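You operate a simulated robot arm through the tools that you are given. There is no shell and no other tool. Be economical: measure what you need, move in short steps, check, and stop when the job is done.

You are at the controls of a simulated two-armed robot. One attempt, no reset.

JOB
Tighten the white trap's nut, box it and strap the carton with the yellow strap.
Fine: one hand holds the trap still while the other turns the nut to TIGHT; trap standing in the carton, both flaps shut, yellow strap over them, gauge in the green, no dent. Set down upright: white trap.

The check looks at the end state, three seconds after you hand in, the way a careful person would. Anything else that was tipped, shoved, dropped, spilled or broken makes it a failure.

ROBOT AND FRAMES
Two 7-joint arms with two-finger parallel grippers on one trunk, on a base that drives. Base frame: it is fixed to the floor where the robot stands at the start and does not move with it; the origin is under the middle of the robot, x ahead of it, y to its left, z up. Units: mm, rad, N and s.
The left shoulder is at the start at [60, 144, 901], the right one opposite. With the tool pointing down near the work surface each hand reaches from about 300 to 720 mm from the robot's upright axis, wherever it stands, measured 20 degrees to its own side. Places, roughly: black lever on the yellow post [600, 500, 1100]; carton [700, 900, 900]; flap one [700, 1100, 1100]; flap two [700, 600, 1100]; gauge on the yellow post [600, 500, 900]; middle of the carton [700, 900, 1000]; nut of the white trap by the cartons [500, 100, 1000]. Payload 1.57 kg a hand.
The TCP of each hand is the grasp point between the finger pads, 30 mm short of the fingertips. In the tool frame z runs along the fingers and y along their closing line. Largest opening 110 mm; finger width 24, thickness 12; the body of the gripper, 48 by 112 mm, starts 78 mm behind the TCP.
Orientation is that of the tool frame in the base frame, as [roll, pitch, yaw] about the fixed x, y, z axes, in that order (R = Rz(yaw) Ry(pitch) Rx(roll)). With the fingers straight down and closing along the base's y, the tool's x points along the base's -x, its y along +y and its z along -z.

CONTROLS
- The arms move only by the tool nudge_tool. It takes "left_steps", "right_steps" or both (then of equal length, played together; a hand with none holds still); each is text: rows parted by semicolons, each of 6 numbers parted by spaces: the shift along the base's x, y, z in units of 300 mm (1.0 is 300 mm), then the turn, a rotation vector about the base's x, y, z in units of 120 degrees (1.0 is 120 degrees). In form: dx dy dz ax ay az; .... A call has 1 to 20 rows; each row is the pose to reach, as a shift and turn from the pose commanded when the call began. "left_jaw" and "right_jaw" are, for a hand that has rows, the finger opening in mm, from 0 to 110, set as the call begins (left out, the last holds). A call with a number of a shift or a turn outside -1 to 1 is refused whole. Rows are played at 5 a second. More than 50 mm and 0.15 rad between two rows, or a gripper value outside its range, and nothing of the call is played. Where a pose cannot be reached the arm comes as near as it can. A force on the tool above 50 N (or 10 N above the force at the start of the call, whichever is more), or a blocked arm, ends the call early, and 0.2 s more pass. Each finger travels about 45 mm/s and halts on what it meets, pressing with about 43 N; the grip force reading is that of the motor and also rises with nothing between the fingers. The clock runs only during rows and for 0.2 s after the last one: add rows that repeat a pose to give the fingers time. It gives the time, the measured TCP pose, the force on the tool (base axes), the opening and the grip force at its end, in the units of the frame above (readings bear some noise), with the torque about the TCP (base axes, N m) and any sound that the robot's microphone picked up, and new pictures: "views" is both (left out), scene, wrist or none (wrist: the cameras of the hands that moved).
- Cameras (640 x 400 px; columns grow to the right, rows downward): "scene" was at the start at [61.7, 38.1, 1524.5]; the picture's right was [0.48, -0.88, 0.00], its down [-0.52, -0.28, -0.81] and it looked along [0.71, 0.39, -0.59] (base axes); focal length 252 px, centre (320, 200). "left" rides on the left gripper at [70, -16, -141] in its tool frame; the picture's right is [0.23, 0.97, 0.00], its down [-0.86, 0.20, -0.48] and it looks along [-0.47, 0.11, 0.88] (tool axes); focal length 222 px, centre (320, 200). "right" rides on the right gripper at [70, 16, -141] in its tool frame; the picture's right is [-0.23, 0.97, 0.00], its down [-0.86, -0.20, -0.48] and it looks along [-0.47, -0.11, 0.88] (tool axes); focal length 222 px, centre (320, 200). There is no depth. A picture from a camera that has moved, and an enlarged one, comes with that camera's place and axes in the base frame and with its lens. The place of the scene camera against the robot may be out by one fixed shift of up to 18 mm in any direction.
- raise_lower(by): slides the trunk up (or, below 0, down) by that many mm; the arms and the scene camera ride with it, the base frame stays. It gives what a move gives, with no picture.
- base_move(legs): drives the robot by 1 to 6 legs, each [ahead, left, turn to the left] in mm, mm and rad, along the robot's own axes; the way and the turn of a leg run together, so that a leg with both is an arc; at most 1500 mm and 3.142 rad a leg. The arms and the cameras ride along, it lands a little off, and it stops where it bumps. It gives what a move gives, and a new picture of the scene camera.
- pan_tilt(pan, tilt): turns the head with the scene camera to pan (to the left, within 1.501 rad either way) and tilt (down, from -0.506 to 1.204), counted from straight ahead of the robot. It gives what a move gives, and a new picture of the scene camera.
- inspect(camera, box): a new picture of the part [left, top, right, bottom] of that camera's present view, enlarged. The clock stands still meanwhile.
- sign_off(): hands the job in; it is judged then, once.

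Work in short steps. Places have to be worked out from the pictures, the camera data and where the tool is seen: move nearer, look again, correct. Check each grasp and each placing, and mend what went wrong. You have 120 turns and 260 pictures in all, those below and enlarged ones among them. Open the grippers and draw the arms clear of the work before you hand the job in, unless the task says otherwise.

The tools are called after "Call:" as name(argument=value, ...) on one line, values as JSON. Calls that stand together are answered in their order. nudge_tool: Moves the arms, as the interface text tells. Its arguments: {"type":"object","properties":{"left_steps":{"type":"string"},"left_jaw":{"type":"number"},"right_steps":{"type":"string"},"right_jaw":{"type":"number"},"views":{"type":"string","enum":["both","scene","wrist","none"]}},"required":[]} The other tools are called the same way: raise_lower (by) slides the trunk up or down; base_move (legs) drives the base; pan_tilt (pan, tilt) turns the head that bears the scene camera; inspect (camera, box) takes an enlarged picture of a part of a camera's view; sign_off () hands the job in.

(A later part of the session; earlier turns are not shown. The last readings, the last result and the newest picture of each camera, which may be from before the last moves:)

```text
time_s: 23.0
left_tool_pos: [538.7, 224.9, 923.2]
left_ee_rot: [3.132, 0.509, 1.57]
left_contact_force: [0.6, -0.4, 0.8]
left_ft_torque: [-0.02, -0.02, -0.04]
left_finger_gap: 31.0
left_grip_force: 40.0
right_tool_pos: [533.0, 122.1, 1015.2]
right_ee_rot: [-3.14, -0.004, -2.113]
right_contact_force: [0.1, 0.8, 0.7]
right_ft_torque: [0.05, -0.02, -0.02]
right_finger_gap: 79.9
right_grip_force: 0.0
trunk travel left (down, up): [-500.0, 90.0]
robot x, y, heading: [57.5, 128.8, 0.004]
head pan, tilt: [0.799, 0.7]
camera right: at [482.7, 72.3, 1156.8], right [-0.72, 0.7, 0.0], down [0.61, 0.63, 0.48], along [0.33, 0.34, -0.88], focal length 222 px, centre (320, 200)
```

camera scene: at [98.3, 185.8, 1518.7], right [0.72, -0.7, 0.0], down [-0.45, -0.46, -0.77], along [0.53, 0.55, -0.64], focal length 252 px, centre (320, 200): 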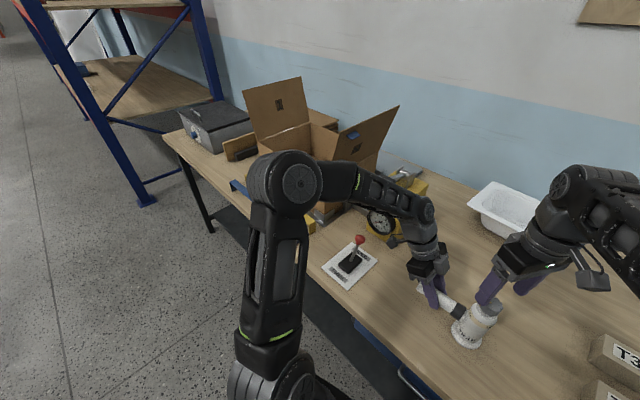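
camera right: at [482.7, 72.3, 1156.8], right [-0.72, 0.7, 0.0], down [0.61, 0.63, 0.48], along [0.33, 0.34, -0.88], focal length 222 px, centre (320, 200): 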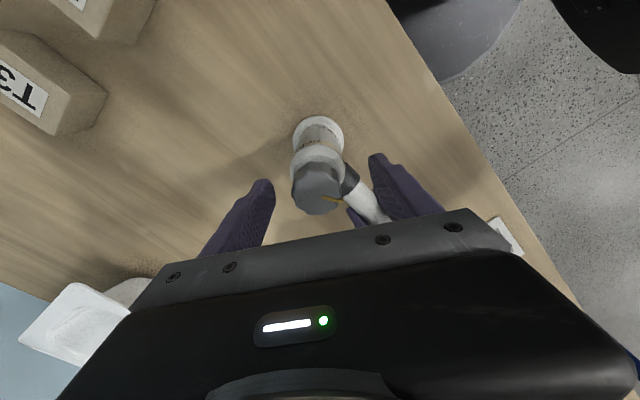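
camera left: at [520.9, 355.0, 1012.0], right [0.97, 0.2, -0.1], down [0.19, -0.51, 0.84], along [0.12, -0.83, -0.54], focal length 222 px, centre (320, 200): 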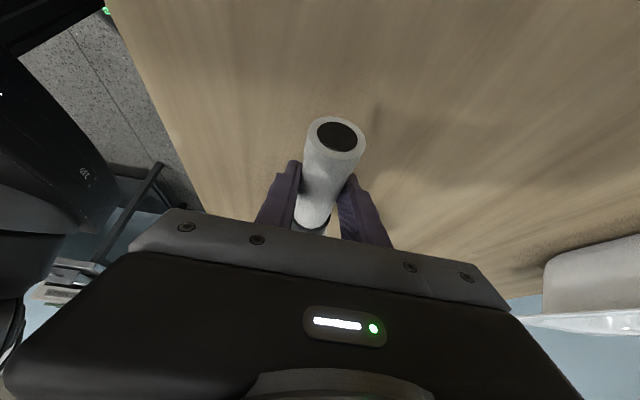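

Centred. I close on the nut.

Call:
nudge_tool(right_steps="0 0 -0.01 0 0 0;0 0 -0.01 0 0 0;0 0 -0.01 0 0 0;0 0 -0.01 0 0 0;0 0 -0.01 0 0 0", right_jaw=0, views="wrist")

```text
time_s: 24.2
left_tool_pos: [537.2, 225.4, 922.2]
left_ee_rot: [3.133, 0.507, 1.57]
left_contact_force: [-8.2, 7.7, 2.8]
left_ft_torque: [-0.77, -0.09, -0.8]
left_finger_gap: 31.0
left_grip_force: 40.0
right_tool_pos: [534.1, 121.6, 1011.7]
right_ee_rot: [-3.138, 0.0, -2.115]
right_contact_force: [8.6, -9.9, 2.0]
right_ft_torque: [-0.45, -0.67, -0.07]
right_finger_gap: 36.7
right_grip_force: 36.2
trunk travel left (down, up): [-500.0, 90.0]
robot x, y, heading: [56.5, 130.0, 0.0]
head pan, tilt: [0.799, 0.7]
camera right: at [483.1, 71.1, 1154.3], right [-0.72, 0.7, 0.0], down [0.61, 0.63, 0.48], along [0.34, 0.34, -0.88], focal length 222 px, centre (320, 200)
```

right: 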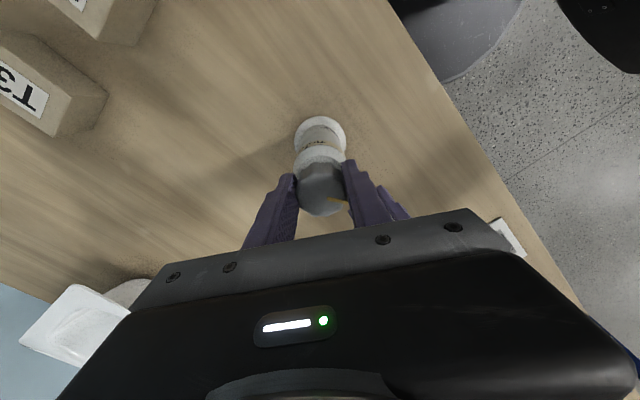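

The nut is gripped; there is a ~12 N sideways load, which I relieve by 2 mm while trying a small clockwise turn (−20°).

Call:
nudge_tool(right_steps="0.005 -0.005 0 0 0 0;0.005 -0.005 0 0 0 -0.04;0.005 -0.005 0 0 0 -0.08;0.005 -0.005 0 0 0 -0.12;0.005 -0.005 0 0 0 -0.16", views="wrist")

```text
time_s: 25.4
left_tool_pos: [538.1, 225.6, 921.7]
left_ee_rot: [3.13, 0.506, 1.568]
left_contact_force: [2.0, 1.1, -6.6]
left_ft_torque: [0.86, 0.23, -0.48]
left_finger_gap: 30.9
left_grip_force: 40.4
right_tool_pos: [535.2, 121.6, 1011.7]
right_ee_rot: [-3.141, -0.001, -2.448]
right_contact_force: [-1.8, -1.5, 6.7]
right_ft_torque: [-0.12, -0.08, 0.56]
right_finger_gap: 36.4
right_grip_force: 42.5
trunk travel left (down, up): [-500.0, 90.0]
robot x, y, heading: [56.1, 127.8, 0.001]
head pan, tilt: [0.799, 0.7]
camera right: at [470.0, 90.7, 1154.2], right [-0.45, 0.89, 0.0], down [0.79, 0.39, 0.48], along [0.43, 0.21, -0.88], focal length 222 px, centre (320, 200)
```

right: 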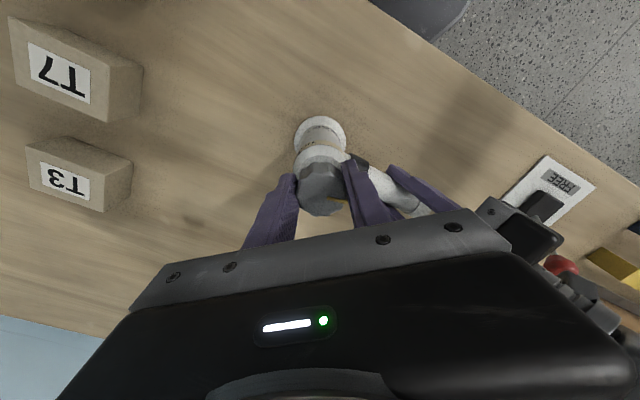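

The nut turns clockwise with steady 0.56 N·m drag. I carry on the stroke by −100°.

Call:
nudge_tool(right_steps="0 0 0 0 0 -0.07;0 0 0 0 0 -0.14;0 0 0 0 0 -0.21;0 0 0 0 0 -0.28;0 0 0 0 0 -0.35;0 0 0 0 0 -0.42;0 0 0 0 0 -0.49;0 0 0 0 0 -0.56;0 0 0 0 0 -0.63;0 0 0 0 0 -0.7;0 0 0 0 0 -0.77;0 0 0 0 0 -0.83", views="both")

```text
time_s: 28.0
left_tool_pos: [535.9, 224.7, 921.1]
left_ee_rot: [3.134, 0.507, 1.568]
left_contact_force: [-5.2, -14.2, 13.9]
left_ft_torque: [-1.22, 0.21, -1.0]
left_finger_gap: 31.0
left_grip_force: 40.1
right_tool_pos: [535.3, 120.0, 1012.4]
right_ee_rot: [3.14, -0.001, 2.092]
right_contact_force: [8.0, 10.5, 1.0]
right_ft_torque: [0.3, -0.7, 0.66]
right_finger_gap: 36.4
right_grip_force: 42.8
trunk travel left (down, up): [-500.0, 90.0]
robot x, y, heading: [53.0, 126.2, 0.004]
head pan, tilt: [0.799, 0.7]
camera scene: at [98.9, 185.2, 1518.9], right [0.72, -0.7, 0.0], down [-0.45, -0.46, -0.77], along [0.53, 0.55, -0.64], focal length 252 px, centre (320, 200)
camera right: at [514.1, 188.7, 1154.8], right [0.96, 0.29, 0.0], down [0.25, -0.84, 0.48], along [0.14, -0.46, -0.88], focal length 222 px, centre (320, 200)
```

scene: 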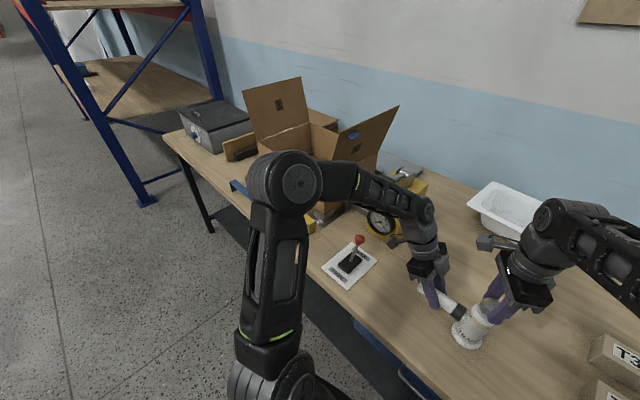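
right: 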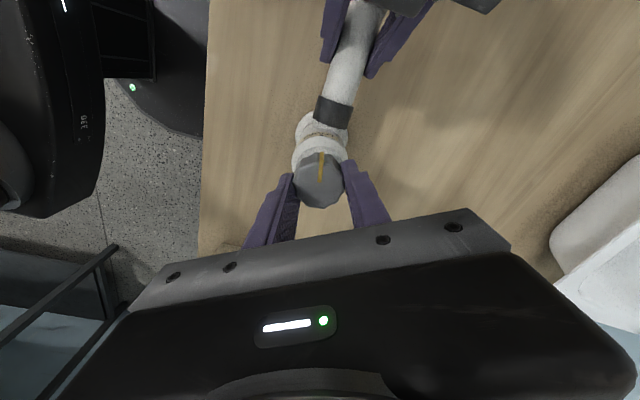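

The pointer still faces +y, so the fingers slipped round the nut: clockwise is against the LOOSE stop. I try counter-clockwise by +30° and check the pointer.

Call:
nudge_tool(right_steps="0 0 0 0 0 0.06;0 0 0 0 0 0.12;0 0 0 0 0 0.18;0 0 0 0 0 0.24;0 0 0 0 0 0.24", views="wrist")

```text
time_s: 29.2
left_tool_pos: [536.6, 224.7, 922.3]
left_ee_rot: [3.132, 0.506, 1.568]
left_contact_force: [-15.0, -10.8, 10.7]
left_ft_torque: [-0.92, 0.2, -1.31]
left_finger_gap: 31.8
left_grip_force: 40.3
right_tool_pos: [536.0, 120.6, 1013.0]
right_ee_rot: [3.138, 0.004, 2.6]
right_contact_force: [19.2, 5.4, 9.0]
right_ft_torque: [-0.23, -1.49, -0.03]
right_finger_gap: 36.1
right_grip_force: 43.4
trunk travel left (down, up): [-500.0, 90.0]
robot x, y, heading: [57.2, 129.0, 0.002]
head pan, tilt: [0.799, 0.7]
camera right: at [483.3, 171.3, 1154.7], right [0.7, 0.72, 0.0], down [0.63, -0.61, 0.48], along [0.35, -0.33, -0.88], focal length 222 px, centre (320, 200)
```

right: 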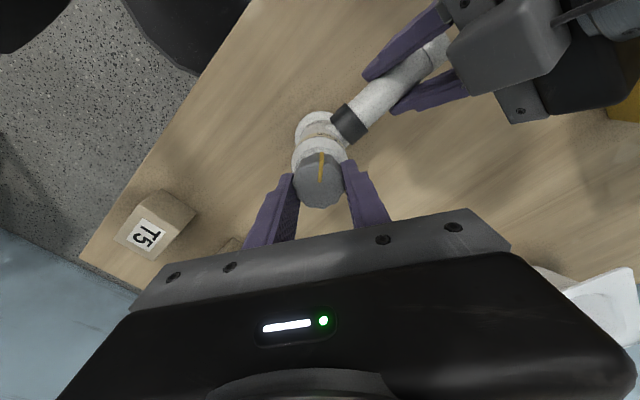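

Now the pointer moved with the fingers: counter-clockwise is free and heads toward TIGHT. I ease the side load (+x 2 mm) and continue +90°.

Call:
nudge_tool(right_steps="0.007 0.002 0 0 0 0.06;0.007 0.002 0 0 0 0.12;0.007 0.002 0 0 0 0.18;0.007 0.002 0 0 0 0.24;0.007 0.002 0 0 0 0.3;0.007 0.002 0 0 0 0.36;0.007 0.002 0 0 0 0.42;0.007 0.002 0 0 0 0.48;0.007 0.002 0 0 0 0.54;0.007 0.002 0 0 0 0.6;0.007 0.002 0 0 0 0.66;0.007 0.002 0 0 0 0.72", views="both")

```text
time_s: 31.8
left_tool_pos: [536.1, 224.7, 923.9]
left_ee_rot: [3.13, 0.507, 1.567]
left_contact_force: [-9.7, -20.4, 6.9]
left_ft_torque: [0.21, 0.18, -0.95]
left_finger_gap: 31.6
left_grip_force: 40.8
right_tool_pos: [536.2, 123.3, 1012.6]
right_ee_rot: [-3.141, -0.002, -2.173]
right_contact_force: [5.0, 19.5, 11.4]
right_ft_torque: [0.27, 0.11, 0.01]
right_finger_gap: 36.3
right_grip_force: 42.3
trunk travel left (down, up): [-500.0, 90.0]
robot x, y, heading: [52.3, 129.0, 0.002]
head pan, tilt: [0.799, 0.7]
camera scene: at [97.8, 185.8, 1518.9], right [0.72, -0.7, 0.0], down [-0.45, -0.46, -0.77], along [0.53, 0.55, -0.64], focal length 252 px, centre (320, 200)
camera right: at [482.0, 75.6, 1154.5], right [-0.67, 0.74, 0.0], down [0.65, 0.59, 0.48], along [0.36, 0.32, -0.88], focal length 222 px, centre (320, 200)
```

scene: 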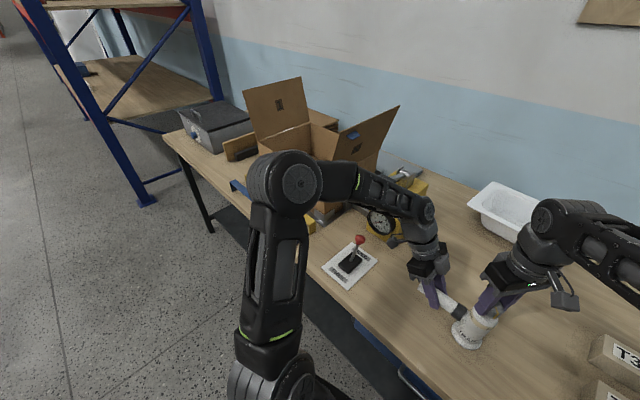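
right: 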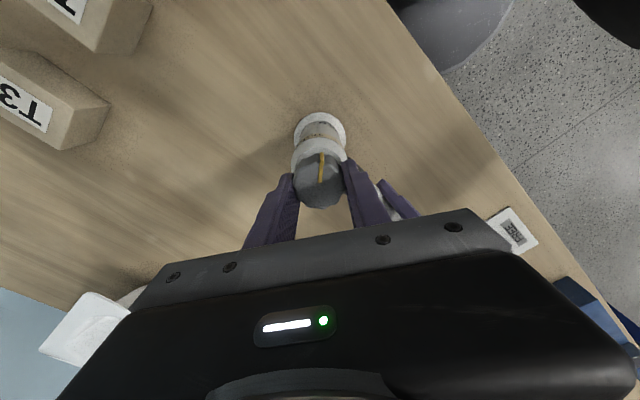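

The nut follows freely. I zoom in on the pointer and the TIGHT tick.

Call:
inspect(camera="right", box=[280, 105, 360, 215])

Call:
inspect(camera="scene", box=[430, 270, 530, 360])

```text
3.64 times, centred on (320, 160) of right
camera zoom: at [482.0, 75.6, 1154.5], right [-0.67, 0.74, 0.0], down [0.65, 0.59, 0.48], along [0.36, 0.32, -0.88], focal length 808 px, centre (320, 346)
```

zoom: 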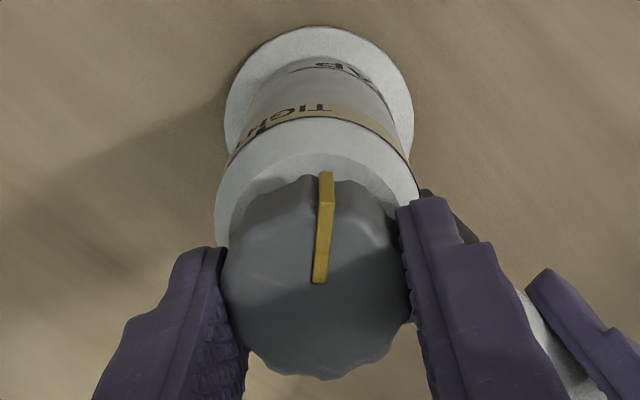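

```text
4.44 times, centred on (480, 315) of scene
camera zoom: at [97.8, 185.8, 1518.9], right [0.72, -0.7, 0.0], down [-0.45, -0.46, -0.77], along [0.53, 0.55, -0.64], focal length 1120 px, centre (-391, -311)
```

zoom: 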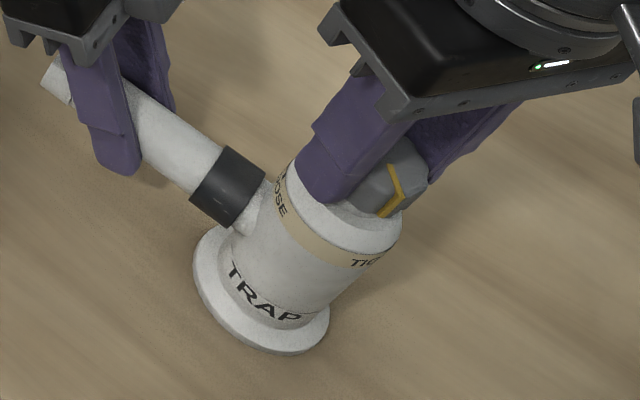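

Pointer at ≈221°, TIGHT's middle at ≈258°. I relieve the y load and continue turning in the same direction until the stop.

Call:
nudge_tool(right_steps="0.002 0.007 0 0 0 0.05;0.002 0.007 0 0 0 0.1;0.002 0.007 0 0 0 0.15;0.002 0.007 0 0 0 0.2;0.002 0.007 0 0 0 0.25;0.002 0.007 0 0 0 0.3;0.002 0.007 0 0 0 0.33", views="wrist")

Call:
inspect(camera="right", box=[280, 105, 360, 215])

```text
time_s: 33.4
left_tool_pos: [536.7, 223.7, 923.8]
left_ee_rot: [3.128, 0.509, 1.57]
left_contact_force: [-7.4, -13.9, 14.7]
left_ft_torque: [-0.69, 0.17, -0.53]
left_finger_gap: 31.2
left_grip_force: 39.9
right_tool_pos: [536.9, 124.4, 1011.9]
right_ee_rot: [-3.14, -0.001, -1.485]
right_contact_force: [2.2, 12.9, -0.9]
right_ft_torque: [-0.32, 0.06, -0.39]
right_finger_gap: 36.1
right_grip_force: 43.1
trunk travel left (down, up): [-500.0, 90.0]
robot x, y, heading: [54.0, 128.0, -0.0]
head pan, tilt: [0.799, 0.7]
camera right: at [525.4, 53.7, 1154.4], right [-0.99, 0.14, 0.0], down [0.12, 0.87, 0.48], along [0.07, 0.47, -0.88], focal length 222 px, centre (320, 200)
```

right: 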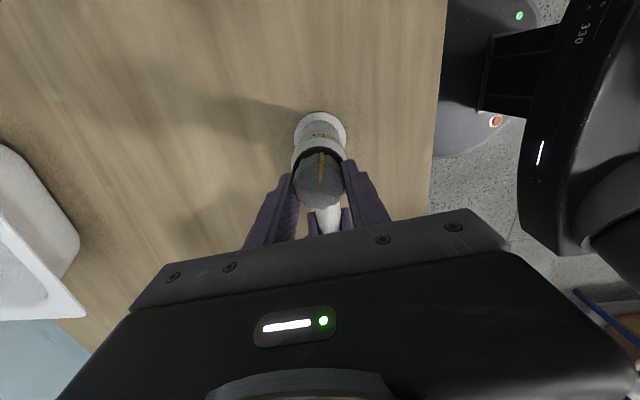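

```text
3.64 times, centred on (320, 160) of right
camera zoom: at [525.4, 53.7, 1154.4], right [-0.99, 0.14, 0.0], down [0.12, 0.87, 0.48], along [0.07, 0.47, -0.88], focal length 808 px, centre (320, 346)
```

zoom: 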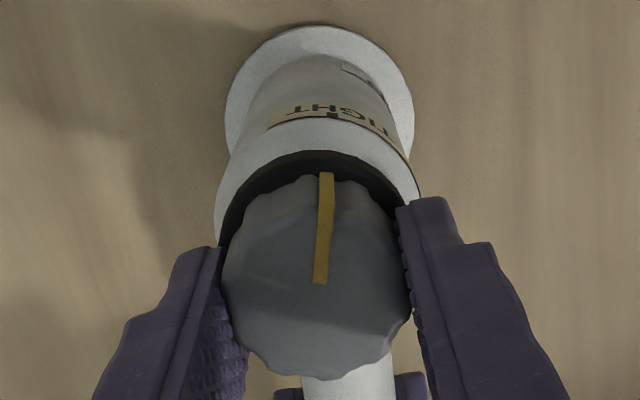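

The pointer is on the TIGHT tick and resistance is appearing. I press a few degrees further to check it is at the stop.

Call:
nudge_tool(right_steps="0 0 0 0 0 0.02;0 0 0 0 0 0.04;0 0 0 0 0 0.06", views="none")

Call:
inspect(camera="right", box=[280, 105, 360, 215])

```text
time_s: 34.2
left_tool_pos: [537.8, 225.2, 922.9]
left_ee_rot: [3.13, 0.506, 1.568]
left_contact_force: [-8.5, -8.4, 16.0]
left_ft_torque: [-1.12, 0.06, -0.17]
left_finger_gap: 30.9
left_grip_force: 39.9
right_tool_pos: [536.3, 123.4, 1012.7]
right_ee_rot: [-3.139, -0.003, -1.363]
right_contact_force: [5.5, 7.7, -4.6]
right_ft_torque: [-0.34, -0.17, -0.83]
right_finger_gap: 36.2
right_grip_force: 42.9
trunk travel left (down, up): [-500.0, 90.0]
robot x, y, heading: [54.7, 124.5, 0.006]
head pan, tilt: [0.799, 0.7]
```

```text
3.64 times, centred on (320, 160) of right
camera zoom: at [534.9, 52.4, 1154.4], right [-1.0, 0.02, 0.0], down [0.02, 0.88, 0.48], along [0.01, 0.48, -0.88], focal length 808 px, centre (320, 346)
```

zoom: 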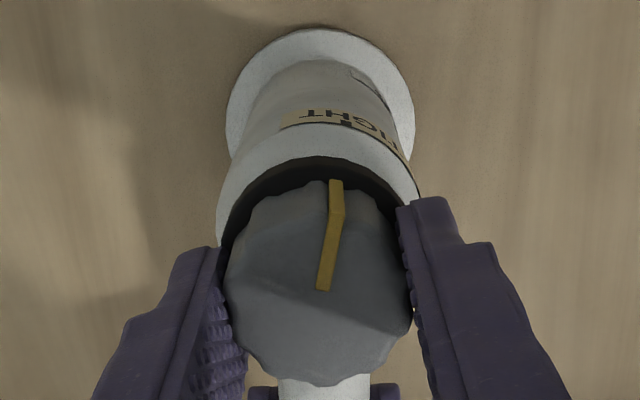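

The torque rose to 0.83 N·m and the fingers began to slip with the pointer at the tick: the nut is at the TIGHT stop. I open the right jaw and rotate the hand back around the nut to neutral for carrying.

Call:
nudge_tool(right_steps="0 0 0 0 0 0;0 0 0 0 0 0;0 0 0 0 0 0;0 0 0 0 0 -0.07;0 0 0 0 0 -0.14;0 0 0 0 0 -0.21;0 0 0 0 0 -0.28;0 0 0 0 0 -0.35;0 0 0 0 0 -0.42;0 0 0 0 0 -0.49;0 0 0 0 0 -0.56;0 0 0 0 0 -0.63;0 0 0 0 0 -0.7;0 0 0 0 0 -0.77;0 0 0 0 0 -0.848;0 0 0 0 0 -0.848", right_jaw=72, views="both")

Call:
inspect(camera="right", box=[260, 85, 400, 225])

```text
refused: row 15 steps farther than a row can; nothing moved
```

```text
2.86 times, centred on (330, 155) of right
camera zoom: at [534.9, 52.4, 1154.4], right [-1.0, 0.02, 0.0], down [0.02, 0.88, 0.48], along [0.01, 0.48, -0.88], focal length 635 px, centre (291, 329)
```

zoom: 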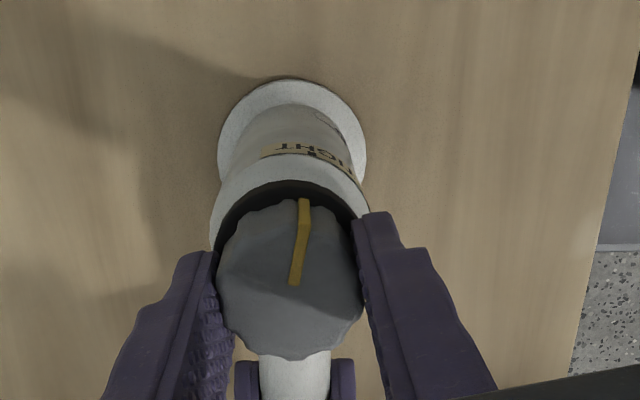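

One row was a hair too big; I repeat with evened steps.

Call:
nudge_tool(right_steps="0 0 0 0 0 0;0 0 0 0 0 0;0 0 0 0 0 0;0 0 0 0 0 -0.07;0 0 0 0 0 -0.14;0 0 0 0 0 -0.21;0 0 0 0 0 -0.28;0 0 0 0 0 -0.35;0 0 0 0 0 -0.42;0 0 0 0 0 -0.49;0 0 0 0 0 -0.56;0 0 0 0 0 -0.63;0 0 0 0 0 -0.7;0 0 0 0 0 -0.77;0 0 0 0 0 -0.83;0 0 0 0 0 -0.848", right_jaw=72, views="both")

Call:
inspect(camera="right", box=[260, 85, 400, 225])

```text
time_s: 37.6
left_tool_pos: [538.4, 225.7, 921.2]
left_ee_rot: [3.131, 0.506, 1.569]
left_contact_force: [-0.4, -0.9, 0.1]
left_ft_torque: [0.15, -0.03, -0.02]
left_finger_gap: 31.0
left_grip_force: 39.5
right_tool_pos: [537.5, 123.7, 1012.3]
right_ee_rot: [-3.14, -0.002, -3.139]
right_contact_force: [0.5, 0.2, 0.6]
right_ft_torque: [0.0, 0.02, -0.01]
right_finger_gap: 72.3
right_grip_force: 0.0
trunk travel left (down, up): [-500.0, 90.0]
robot x, y, heading: [59.3, 130.7, -0.002]
head pan, tilt: [0.799, 0.7]
camera scene: at [99.7, 185.9, 1518.7], right [0.72, -0.7, 0.0], down [-0.45, -0.46, -0.76], along [0.53, 0.55, -0.64], focal length 252 px, centre (320, 200)
camera right: at [467.6, 140.8, 1154.1], right [0.22, 0.97, 0.0], down [0.86, -0.2, 0.48], along [0.46, -0.11, -0.88], focal length 222 px, centre (320, 200)
```

scene: 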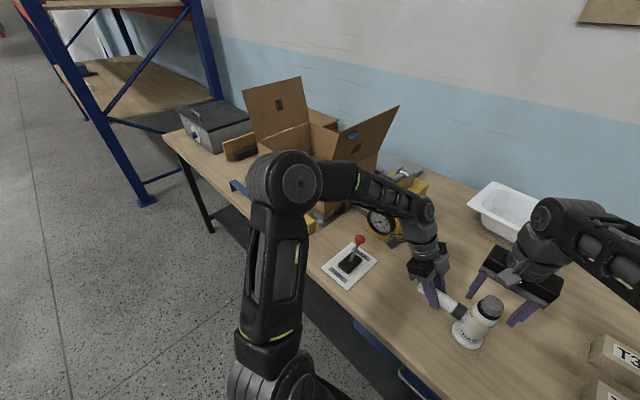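
right: 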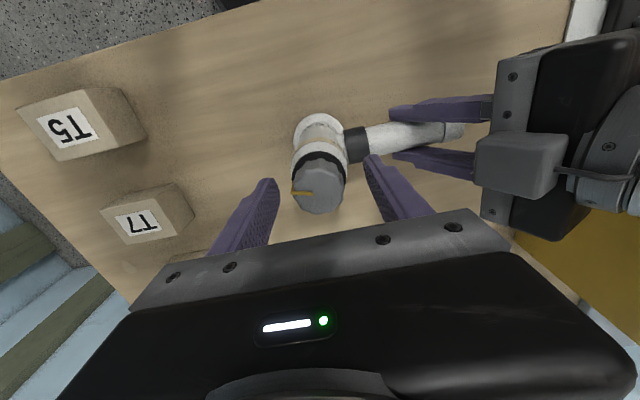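

```text
2.86 times, centred on (330, 155) of right
camera zoom: at [467.6, 140.8, 1154.1], right [0.22, 0.97, 0.0], down [0.86, -0.2, 0.48], along [0.46, -0.11, -0.88], focal length 635 px, centre (291, 329)
```

zoom: 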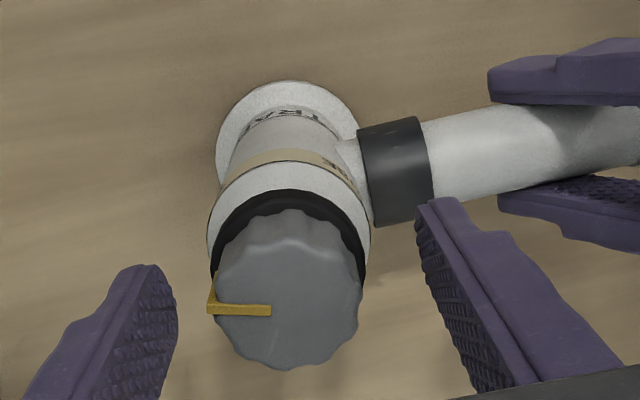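

Pointer sits on TIGHT, facing −y. To avoid pressing on the pointer, I turn the hand +45° and then grip the nut for lifting.

Call:
nudge_tool(right_steps="-0.003 0 0 0 0 0.07;-0.006 0 0 0 0 0.14;-0.006 0 0 0 0 0.21;-0.006 0 0 0 0 0.28;-0.006 0 0 0 0 0.35;-0.006 0 0 0 0 0.375;-0.006 0 0 0 0 0.375", views="none")

Call:
nudge_tool(right_steps="0 0 0 0 0 0;0 0 0 0 0 0;0 0 0 0 0 0;0 0 0 0 0 0;0 0 0 0 0 0", right_jaw=0, views="wrist")

Call:
inspect(camera="right", box=[260, 85, 400, 225])

```text
time_s: 39.2
left_tool_pos: [536.8, 226.0, 920.8]
left_ee_rot: [3.131, 0.509, 1.569]
left_contact_force: [0.4, -0.1, 0.6]
left_ft_torque: [0.15, 0.02, 0.0]
left_finger_gap: 31.1
left_grip_force: 39.3
right_tool_pos: [534.7, 125.5, 1012.2]
right_ee_rot: [-3.14, -0.003, -2.35]
right_contact_force: [-1.0, 1.0, -0.3]
right_ft_torque: [0.02, -0.01, 0.0]
right_finger_gap: 72.1
right_grip_force: 0.1
trunk travel left (down, up): [-500.0, 90.0]
robot x, y, heading: [57.6, 126.7, -0.001]
head pan, tilt: [0.799, 0.7]
```

```text
time_s: 40.4
left_tool_pos: [538.0, 226.0, 923.0]
left_ee_rot: [3.132, 0.506, 1.571]
left_contact_force: [-6.5, 12.2, -0.2]
left_ft_torque: [-0.78, -0.05, -0.77]
left_finger_gap: 31.2
left_grip_force: 39.9
right_tool_pos: [535.2, 122.9, 1013.2]
right_ee_rot: [-3.14, -0.001, -2.351]
right_contact_force: [7.8, -12.6, -0.5]
right_ft_torque: [-0.38, -0.55, -0.03]
right_finger_gap: 35.9
right_grip_force: 40.7
trunk travel left (down, up): [-500.0, 90.0]
robot x, y, heading: [57.9, 127.7, 0.003]
head pan, tilt: [0.799, 0.7]
camera right: at [475.0, 85.9, 1154.2], right [-0.53, 0.85, 0.0], down [0.74, 0.47, 0.48], along [0.41, 0.25, -0.88], focal length 222 px, centre (320, 200)
```

right: 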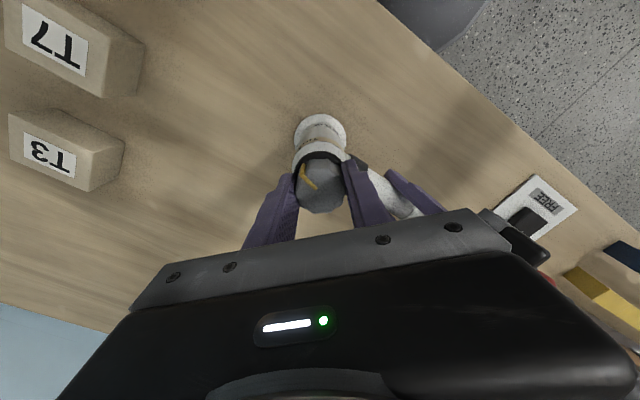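

```text
2.86 times, centred on (330, 155) of right
camera zoom: at [475.0, 85.9, 1154.2], right [-0.53, 0.85, 0.0], down [0.74, 0.47, 0.48], along [0.41, 0.25, -0.88], focal length 635 px, centre (291, 329)
```

zoom: 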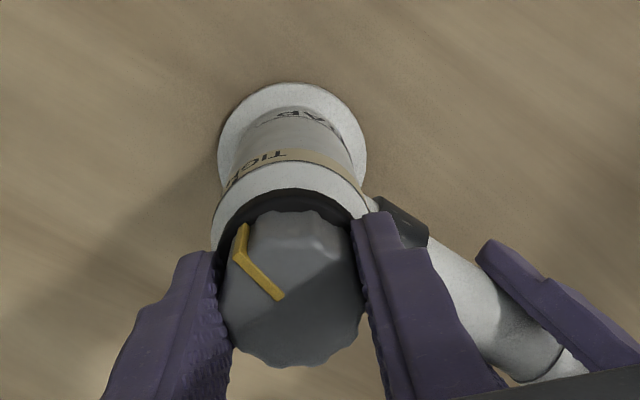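

Nut gripped clear of the pointer. I release the pipe and retract the left hand up and back toward the robot, unwinding its turn.

Call:
nudge_tool(left_steps="0 0 0 0 0 0;0 0 0 0 0 0;0 0 0 0 0 0;0 0 0 0 0 0;0 0.07 0.13 0 0 0;0 0.14 0.26 0 0 0;-0.1 0.16 0.36 0 0 0;-0.23 0.16 0.38 0 0 0;-0.38 0.16 0.38 0 0 0;-0.5 0.16 0.38 0 0 0", left_jaw=110, views="none")

Call:
nudge_tool(left_steps="0 0 0 0.017 0 0.065;0 0 0 0.035 0 0.13;0 0 0 0.05 0 0.195;0 0 0 0.068 0 0.26;0 0 0 0.085 0 0.325;0 0 0 0.1 0 0.39", views="scene")

```text
time_s: 42.6
left_tool_pos: [386.5, 273.7, 1037.3]
left_ee_rot: [3.127, 0.509, 1.57]
left_contact_force: [0.2, -0.3, -0.9]
left_ft_torque: [-0.01, -0.03, 0.01]
left_finger_gap: 110.0
left_grip_force: 0.0
right_tool_pos: [534.7, 125.2, 1013.5]
right_ee_rot: [-3.139, -0.001, -2.35]
right_contact_force: [0.4, 0.2, 0.3]
right_ft_torque: [-0.01, 0.01, -0.01]
right_finger_gap: 36.2
right_grip_force: 42.8
trunk travel left (down, up): [-500.0, 90.0]
robot x, y, heading: [54.1, 126.6, -0.001]
head pan, tilt: [0.799, 0.7]
```

```text
time_s: 44.0
left_tool_pos: [387.9, 273.5, 1035.7]
left_ee_rot: [3.046, 0.319, 2.357]
left_contact_force: [-0.4, 0.5, 0.4]
left_ft_torque: [-0.04, 0.01, -0.01]
left_finger_gap: 110.0
left_grip_force: 0.1
right_tool_pos: [535.0, 124.4, 1013.0]
right_ee_rot: [-3.139, -0.001, -2.351]
right_contact_force: [0.1, -0.6, -1.1]
right_ft_torque: [-0.01, -0.03, -0.01]
right_finger_gap: 36.2
right_grip_force: 42.7
trunk travel left (down, up): [-500.0, 90.0]
robot x, y, heading: [52.6, 130.3, 0.002]
head pan, tilt: [0.799, 0.7]
camera scene: at [99.5, 185.6, 1518.8], right [0.72, -0.7, 0.0], down [-0.45, -0.46, -0.76], along [0.53, 0.55, -0.64], focal length 252 px, centre (320, 200)
```

scene: 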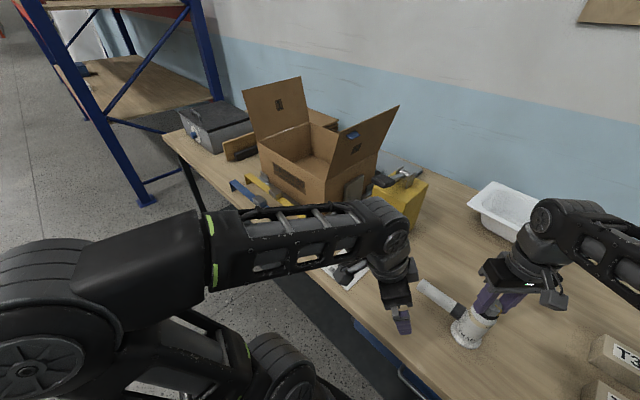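

The carton is now visible; I enlarge it along with the straps and the post.

Call:
inspect(camera="scene", box=[210, 60, 450, 220])

```text
2.50 times, centred on (330, 140) of scene
camera zoom: at [99.5, 185.6, 1518.8], right [0.72, -0.7, 0.0], down [-0.45, -0.46, -0.76], along [0.53, 0.55, -0.64], focal length 630 px, centre (295, 350)
```

zoom: 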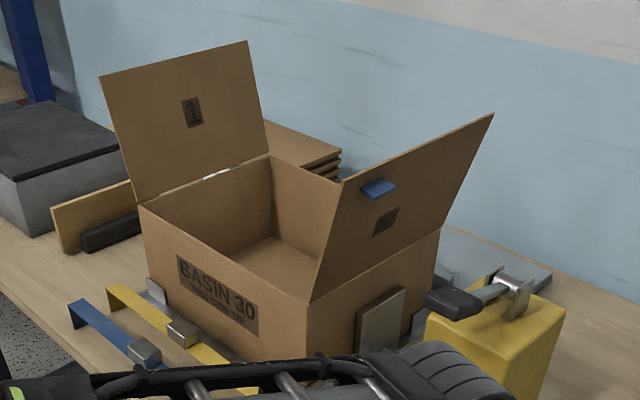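

The carton (about x 615–915, y 700–1110) must be loaded over its front wall, so a hand tilted forward will be needed. First I lift the trap a little with the right hand to test the grip and weigh it.

Call:
nudge_tool(right_steps="0 0 0.03 0 0 0;0 0 0.08 0 0 0;0 0 0.08 0 0 0;0 0 0.08 0 0 0", views="both")

```text
time_s: 45.0
left_tool_pos: [387.6, 273.1, 1036.2]
left_ee_rot: [3.047, 0.319, 2.354]
left_contact_force: [-0.1, 0.1, -0.2]
left_ft_torque: [0.04, -0.01, 0.02]
left_finger_gap: 109.9
left_grip_force: 0.1
right_tool_pos: [535.1, 124.1, 1036.1]
right_ee_rot: [-3.14, -0.001, -2.351]
right_contact_force: [-0.3, 0.3, -1.5]
right_ft_torque: [-0.05, 0.02, -0.01]
right_finger_gap: 36.4
right_grip_force: 42.7
trunk travel left (down, up): [-500.0, 90.0]
robot x, y, heading: [57.8, 127.9, 0.001]
head pan, tilt: [0.799, 0.7]
camera scene: at [99.6, 185.9, 1518.8], right [0.72, -0.7, 0.0], down [-0.45, -0.46, -0.76], along [0.53, 0.55, -0.64], focal length 252 px, centre (320, 200)
camera right: at [474.6, 86.8, 1178.1], right [-0.53, 0.85, 0.0], down [0.74, 0.47, 0.48], along [0.4, 0.25, -0.88], focal length 222 px, centre (320, 200)
```

scene: 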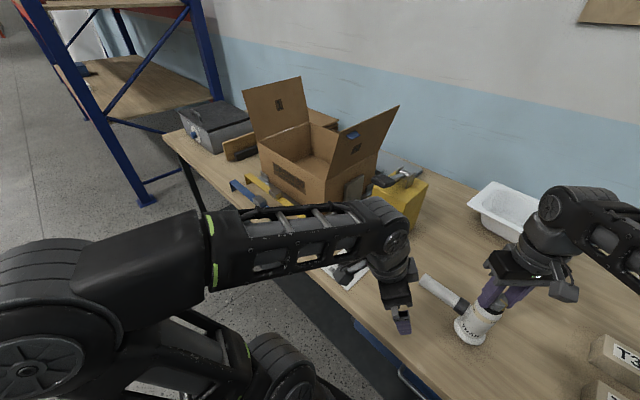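
right: 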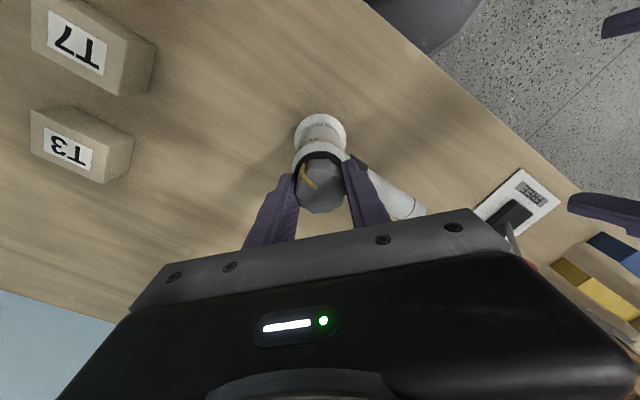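

The trap is light (~1.5 N) and hangs straight. I rotate it −90° in the air so that the pipe points +x, moving it a little back.

Call:
nudge_tool(right_steps="-0.01 -0.01 0 0 0 -0.068;-0.02 -0.02 0 0 0 -0.136;-0.03 -0.03 0 0 0 -0.204;-0.04 -0.04 0 0 0 -0.272;-0.05 -0.05 0 0 0 -0.34;-0.06 -0.06 0 0 0 -0.408;-0.07 -0.07 0 0 0 -0.476;-0.08 -0.08 0 0 0 -0.544;-0.09 -0.09 0 0 0 -0.612;-0.1 -0.1 0 0 0 -0.68;-0.1 -0.1 0 0 0 -0.745;-0.1 -0.1 0 0 0 -0.745", views="both")

```text
time_s: 47.6
left_tool_pos: [387.9, 274.0, 1035.8]
left_ee_rot: [3.047, 0.32, 2.354]
left_contact_force: [-0.6, -0.3, 0.0]
left_ft_torque: [-0.01, -0.02, -0.02]
left_finger_gap: 110.0
left_grip_force: 0.1
right_tool_pos: [504.6, 95.1, 1036.7]
right_ee_rot: [-3.141, -0.001, 2.371]
right_contact_force: [-0.2, 0.7, -2.5]
right_ft_torque: [0.05, 0.03, 0.0]
right_finger_gap: 36.2
right_grip_force: 43.1
trunk travel left (down, up): [-500.0, 90.0]
robot x, y, heading: [54.9, 124.9, 0.0]
head pan, tilt: [0.799, 0.7]
camera scene: at [99.6, 185.8, 1518.8], right [0.72, -0.7, 0.0], down [-0.45, -0.46, -0.76], along [0.53, 0.55, -0.64], focal length 252 px, centre (320, 200)
camera right: at [466.6, 154.9, 1178.0], right [0.84, 0.54, 0.0], down [0.48, -0.74, 0.48], along [0.26, -0.4, -0.88], focal length 222 px, centre (320, 200)
```

scene: 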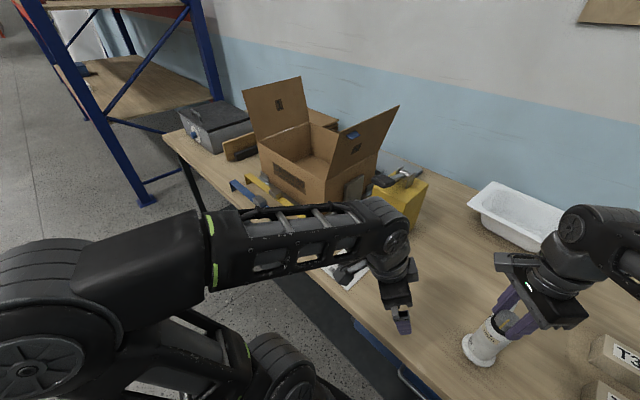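
right: 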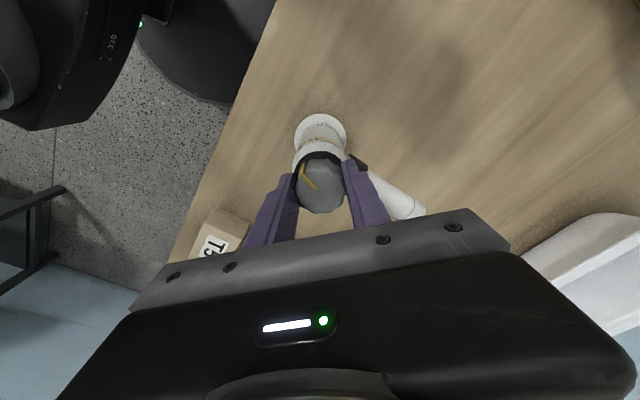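

Pipe points +x. I set the trap down here (z 1013) and release.

Call:
nudge_tool(right_steps="0 0 -0.03 0 0 0;0 0 -0.06 0 0 0;0 0 -0.076 0 0 0;0 0 -0.076 0 0 0", views="none")

Call:
nudge_tool(right_steps="0 0 0 0 0 0;0 0 0 0 0 0;0 0 0 0 0 0;0 0 0 0 0 0;0 0 0.1 0 0 0;0 0 0.2 0 0 0", right_jaw=80, views="both")

```text
time_s: 48.6
left_tool_pos: [388.3, 273.0, 1035.7]
left_ee_rot: [3.045, 0.32, 2.354]
left_contact_force: [0.1, -1.6, -0.2]
left_ft_torque: [0.02, -0.02, 0.0]
left_finger_gap: 110.0
left_grip_force: 0.1
right_tool_pos: [504.5, 94.3, 1012.9]
right_ee_rot: [-3.14, -0.002, 2.373]
right_contact_force: [0.3, 0.1, -1.4]
right_ft_torque: [0.03, 0.05, -0.02]
right_finger_gap: 36.0
right_grip_force: 43.0
trunk travel left (down, up): [-500.0, 90.0]
robot x, y, heading: [58.0, 126.0, -0.001]
head pan, tilt: [0.799, 0.7]
```

```text
time_s: 50.0
left_tool_pos: [388.1, 273.5, 1035.0]
left_ee_rot: [3.046, 0.32, 2.353]
left_contact_force: [0.3, -0.3, 0.2]
left_ft_torque: [0.0, 0.04, 0.03]
left_finger_gap: 109.7
left_grip_force: 0.0
right_tool_pos: [506.5, 94.5, 1073.7]
right_ee_rot: [-3.14, -0.001, 2.372]
right_contact_force: [0.0, -0.4, 0.2]
right_ft_torque: [0.02, -0.03, 0.01]
right_finger_gap: 80.3
right_grip_force: 0.1
trunk travel left (down, up): [-500.0, 90.0]
robot x, y, heading: [51.5, 130.3, 0.004]
head pan, tilt: [0.799, 0.7]
camera scene: at [99.3, 185.8, 1518.7], right [0.72, -0.7, 0.0], down [-0.45, -0.46, -0.77], along [0.53, 0.55, -0.64], focal length 252 px, centre (320, 200)
camera right: at [466.5, 154.8, 1215.2], right [0.84, 0.54, 0.0], down [0.48, -0.74, 0.48], along [0.26, -0.4, -0.88], focal length 222 px, centre (320, 200)
```

scene: 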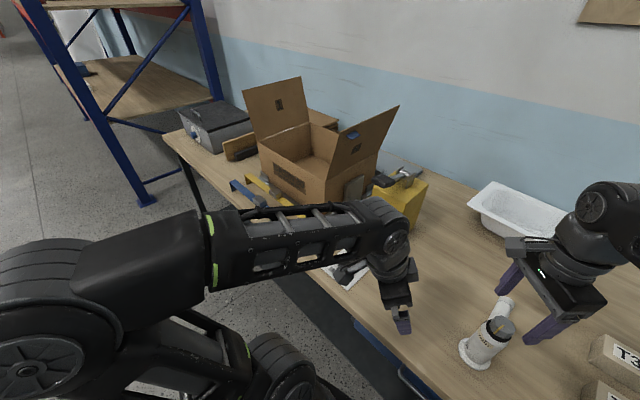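
right: 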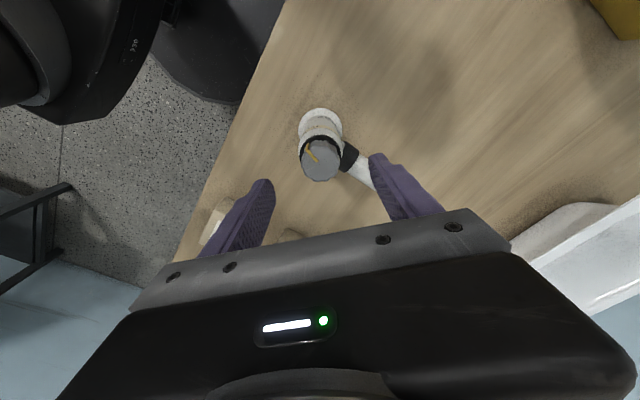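

The trap stands with pipe ahead. I reorient the right hand to neutral yaw with a 40° forward tilt, behind and above the nut.

Call:
nudge_tool(right_steps="-0.03 0 0.02 -0.016 -0.04 0.044;-0.06 0 0.03 -0.032 -0.08 0.088;-0.09 0 0.03 -0.048 -0.119 0.132;-0.12 0 0.02 -0.064 -0.158 0.176;-0.15 0 0.01 -0.08 -0.198 0.22;-0.155 0 0 -0.096 -0.237 0.264;-0.155 0 0 -0.112 -0.277 0.308;-0.155 0 0 -0.128 -0.3166 0.3515;-0.155 0 0 -0.128 -0.3166 0.3515", views="both")

```text
time_s: 52.0
left_tool_pos: [387.7, 273.6, 1037.2]
left_ee_rot: [3.045, 0.319, 2.354]
left_contact_force: [-0.9, -0.9, 0.0]
left_ft_torque: [-0.01, -0.01, 0.0]
left_finger_gap: 110.0
left_grip_force: 0.1
right_tool_pos: [460.6, 95.2, 1073.2]
right_ee_rot: [-3.142, 0.697, 3.14]
right_contact_force: [0.0, 0.9, 0.4]
right_ft_torque: [-0.02, -0.01, -0.01]
right_finger_gap: 80.2
right_grip_force: 0.1
trunk travel left (down, up): [-500.0, 90.0]
robot x, y, heading: [51.5, 129.6, 0.002]
head pan, tilt: [0.799, 0.7]
camera scene: at [99.5, 185.9, 1518.8], right [0.72, -0.7, 0.0], down [-0.45, -0.46, -0.76], along [0.53, 0.55, -0.64], focal length 252 px, centre (320, 200)
camera right: at [314.5, 111.2, 1137.2], right [0.17, 0.97, 0.15], down [0.35, -0.2, 0.92], along [0.92, -0.11, -0.37], focal length 222 px, centre (320, 200)
```

scene: 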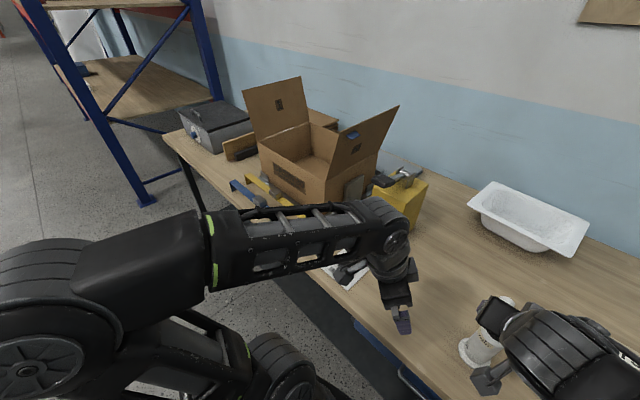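
right: 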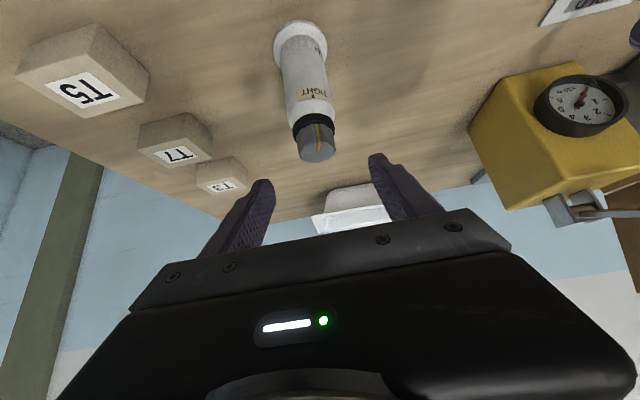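

The pointer lines up with TIGHT. The nut is at (505,92,1002); I advance and close on it.

Call:
nudge_tool(right_steps="0.05 -0.008 -0.07 0 0 0;0.1 -0.01 -0.14 0 0 0;0.148 -0.01 -0.212 0 0 0;0.148 -0.01 -0.212 0 0 0", views="none")

Call:
nudge_tool(right_steps="0 0 0 0 0 0;0 0 0 0 0 0;0 0 0 0 0 0;0 0 0 0 0 0;0 0 0 0 0 0", right_jaw=0, views="both")

```text
time_s: 53.0
left_tool_pos: [387.7, 272.4, 1036.2]
left_ee_rot: [3.044, 0.318, 2.354]
left_contact_force: [0.1, -0.1, 0.4]
left_ft_torque: [0.0, -0.01, -0.01]
left_finger_gap: 109.9
left_grip_force: 0.1
right_tool_pos: [502.3, 91.8, 1009.7]
right_ee_rot: [3.141, 0.696, 3.14]
right_contact_force: [-0.7, 0.0, 0.0]
right_ft_torque: [0.01, 0.0, -0.03]
right_finger_gap: 79.8
right_grip_force: 0.1
trunk travel left (down, up): [-500.0, 90.0]
robot x, y, heading: [51.6, 129.0, -0.004]
head pan, tilt: [0.799, 0.7]
```

```text
time_s: 54.2
left_tool_pos: [387.8, 273.5, 1037.3]
left_ee_rot: [3.044, 0.32, 2.355]
left_contact_force: [-0.4, 0.9, -0.2]
left_ft_torque: [0.0, 0.02, 0.03]
left_finger_gap: 109.9
left_grip_force: 0.1
right_tool_pos: [502.3, 92.0, 1010.1]
right_ee_rot: [3.141, 0.695, 3.141]
right_contact_force: [0.7, -0.5, 0.2]
right_ft_torque: [0.05, 0.03, 0.01]
right_finger_gap: 36.3
right_grip_force: 35.5
trunk travel left (down, up): [-500.0, 90.0]
robot x, y, heading: [56.5, 130.9, 0.002]
head pan, tilt: [0.799, 0.7]
camera scene: at [99.4, 185.9, 1518.8], right [0.72, -0.7, 0.0], down [-0.45, -0.46, -0.76], along [0.53, 0.55, -0.64], focal length 252 px, centre (320, 200)
camera right: at [358.6, 108.6, 1073.6], right [0.18, 0.97, 0.15], down [0.35, -0.2, 0.92], along [0.92, -0.11, -0.37], focal length 222 px, centre (320, 200)
```

scene: 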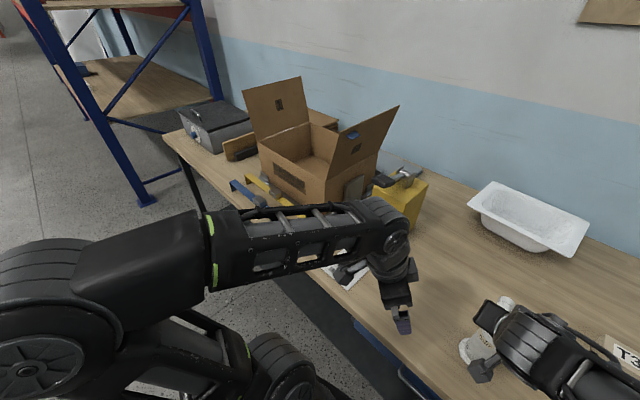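
right: 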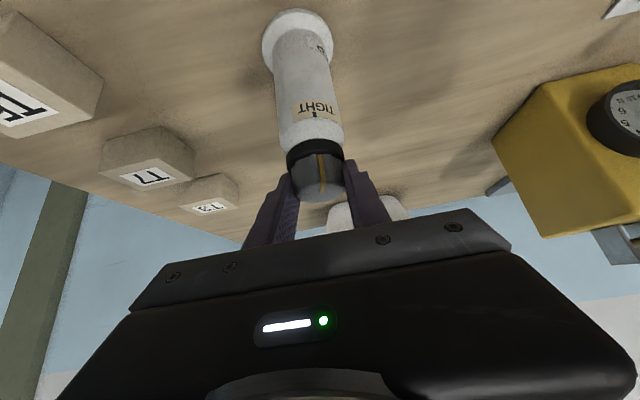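

Held at 36 mm. I lift it, draw it back toward the robot and raise the trunk fully for the carry.

Call:
nudge_tool(right_steps="0 0 0.1 0 0 0;0 0 0.22 0 0 0;-0.1 0 0.3 0 0 0;-0.22 0 0.3 0 0 0;-0.35 -0.05 0.3 0 0 0", views="none")

Call:
raise_lower(by=90)

Call:
base_move(legs=[[-60, 0, 0], [0, 400, 0]])

```text
time_s: 55.4
left_tool_pos: [385.9, 272.2, 1037.2]
left_ee_rot: [3.045, 0.321, 2.354]
left_contact_force: [-0.2, 0.5, 0.4]
left_ft_torque: [0.04, -0.05, -0.01]
left_finger_gap: 109.9
left_grip_force: 0.0
right_tool_pos: [396.4, 76.1, 1101.0]
right_ee_rot: [-3.14, 0.699, 3.14]
right_contact_force: [0.2, 0.1, -1.6]
right_ft_torque: [0.02, 0.03, 0.03]
right_finger_gap: 36.3
right_grip_force: 43.0
trunk travel left (down, up): [-500.0, 90.0]
robot x, y, heading: [54.2, 130.3, 0.003]
head pan, tilt: [0.799, 0.7]
```

```text
time_s: 56.6
left_tool_pos: [387.1, 274.1, 1125.7]
left_ee_rot: [3.046, 0.319, 2.354]
left_contact_force: [0.2, -0.5, 0.2]
left_ft_torque: [-0.02, 0.0, 0.0]
left_finger_gap: 110.5
left_grip_force: 0.0
right_tool_pos: [399.2, 75.7, 1190.8]
right_ee_rot: [3.14, 0.696, 3.141]
right_contact_force: [0.0, 0.0, -2.1]
right_ft_torque: [-0.03, 0.07, -0.03]
right_finger_gap: 36.3
right_grip_force: 42.9
trunk travel left (down, up): [-590.0, 0.0]
robot x, y, heading: [59.8, 127.5, 0.002]
head pan, tilt: [0.799, 0.7]
```

```text
time_s: 59.7
left_tool_pos: [328.5, 675.6, 1125.8]
left_ee_rot: [3.045, 0.319, 2.357]
left_contact_force: [0.5, -0.1, 0.9]
left_ft_torque: [-0.05, 0.01, -0.03]
left_finger_gap: 109.7
left_grip_force: 0.1
right_tool_pos: [338.7, 476.8, 1189.5]
right_ee_rot: [-3.14, 0.696, 3.141]
right_contact_force: [-0.2, -0.1, -1.4]
right_ft_torque: [0.02, 0.04, 0.0]
right_finger_gap: 36.1
right_grip_force: 42.8
trunk travel left (down, up): [-590.0, 0.0]
robot x, y, heading: [-5.9, 529.0, 0.002]
head pan, tilt: [0.799, 0.7]
camera scene: at [39.9, 587.8, 1608.7], right [0.72, -0.7, 0.0], down [-0.45, -0.46, -0.76], along [0.53, 0.55, -0.64], focal length 252 px, centre (320, 200)
```

scene: 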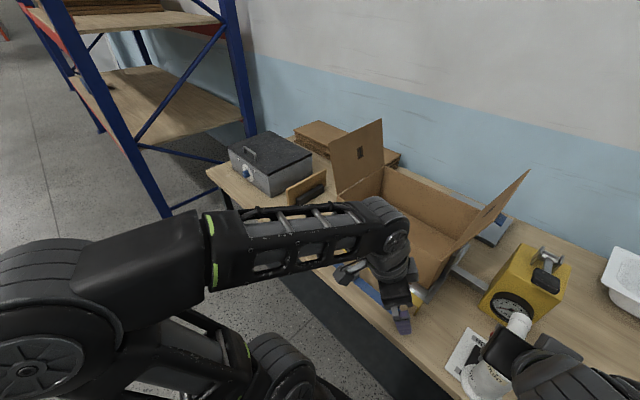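

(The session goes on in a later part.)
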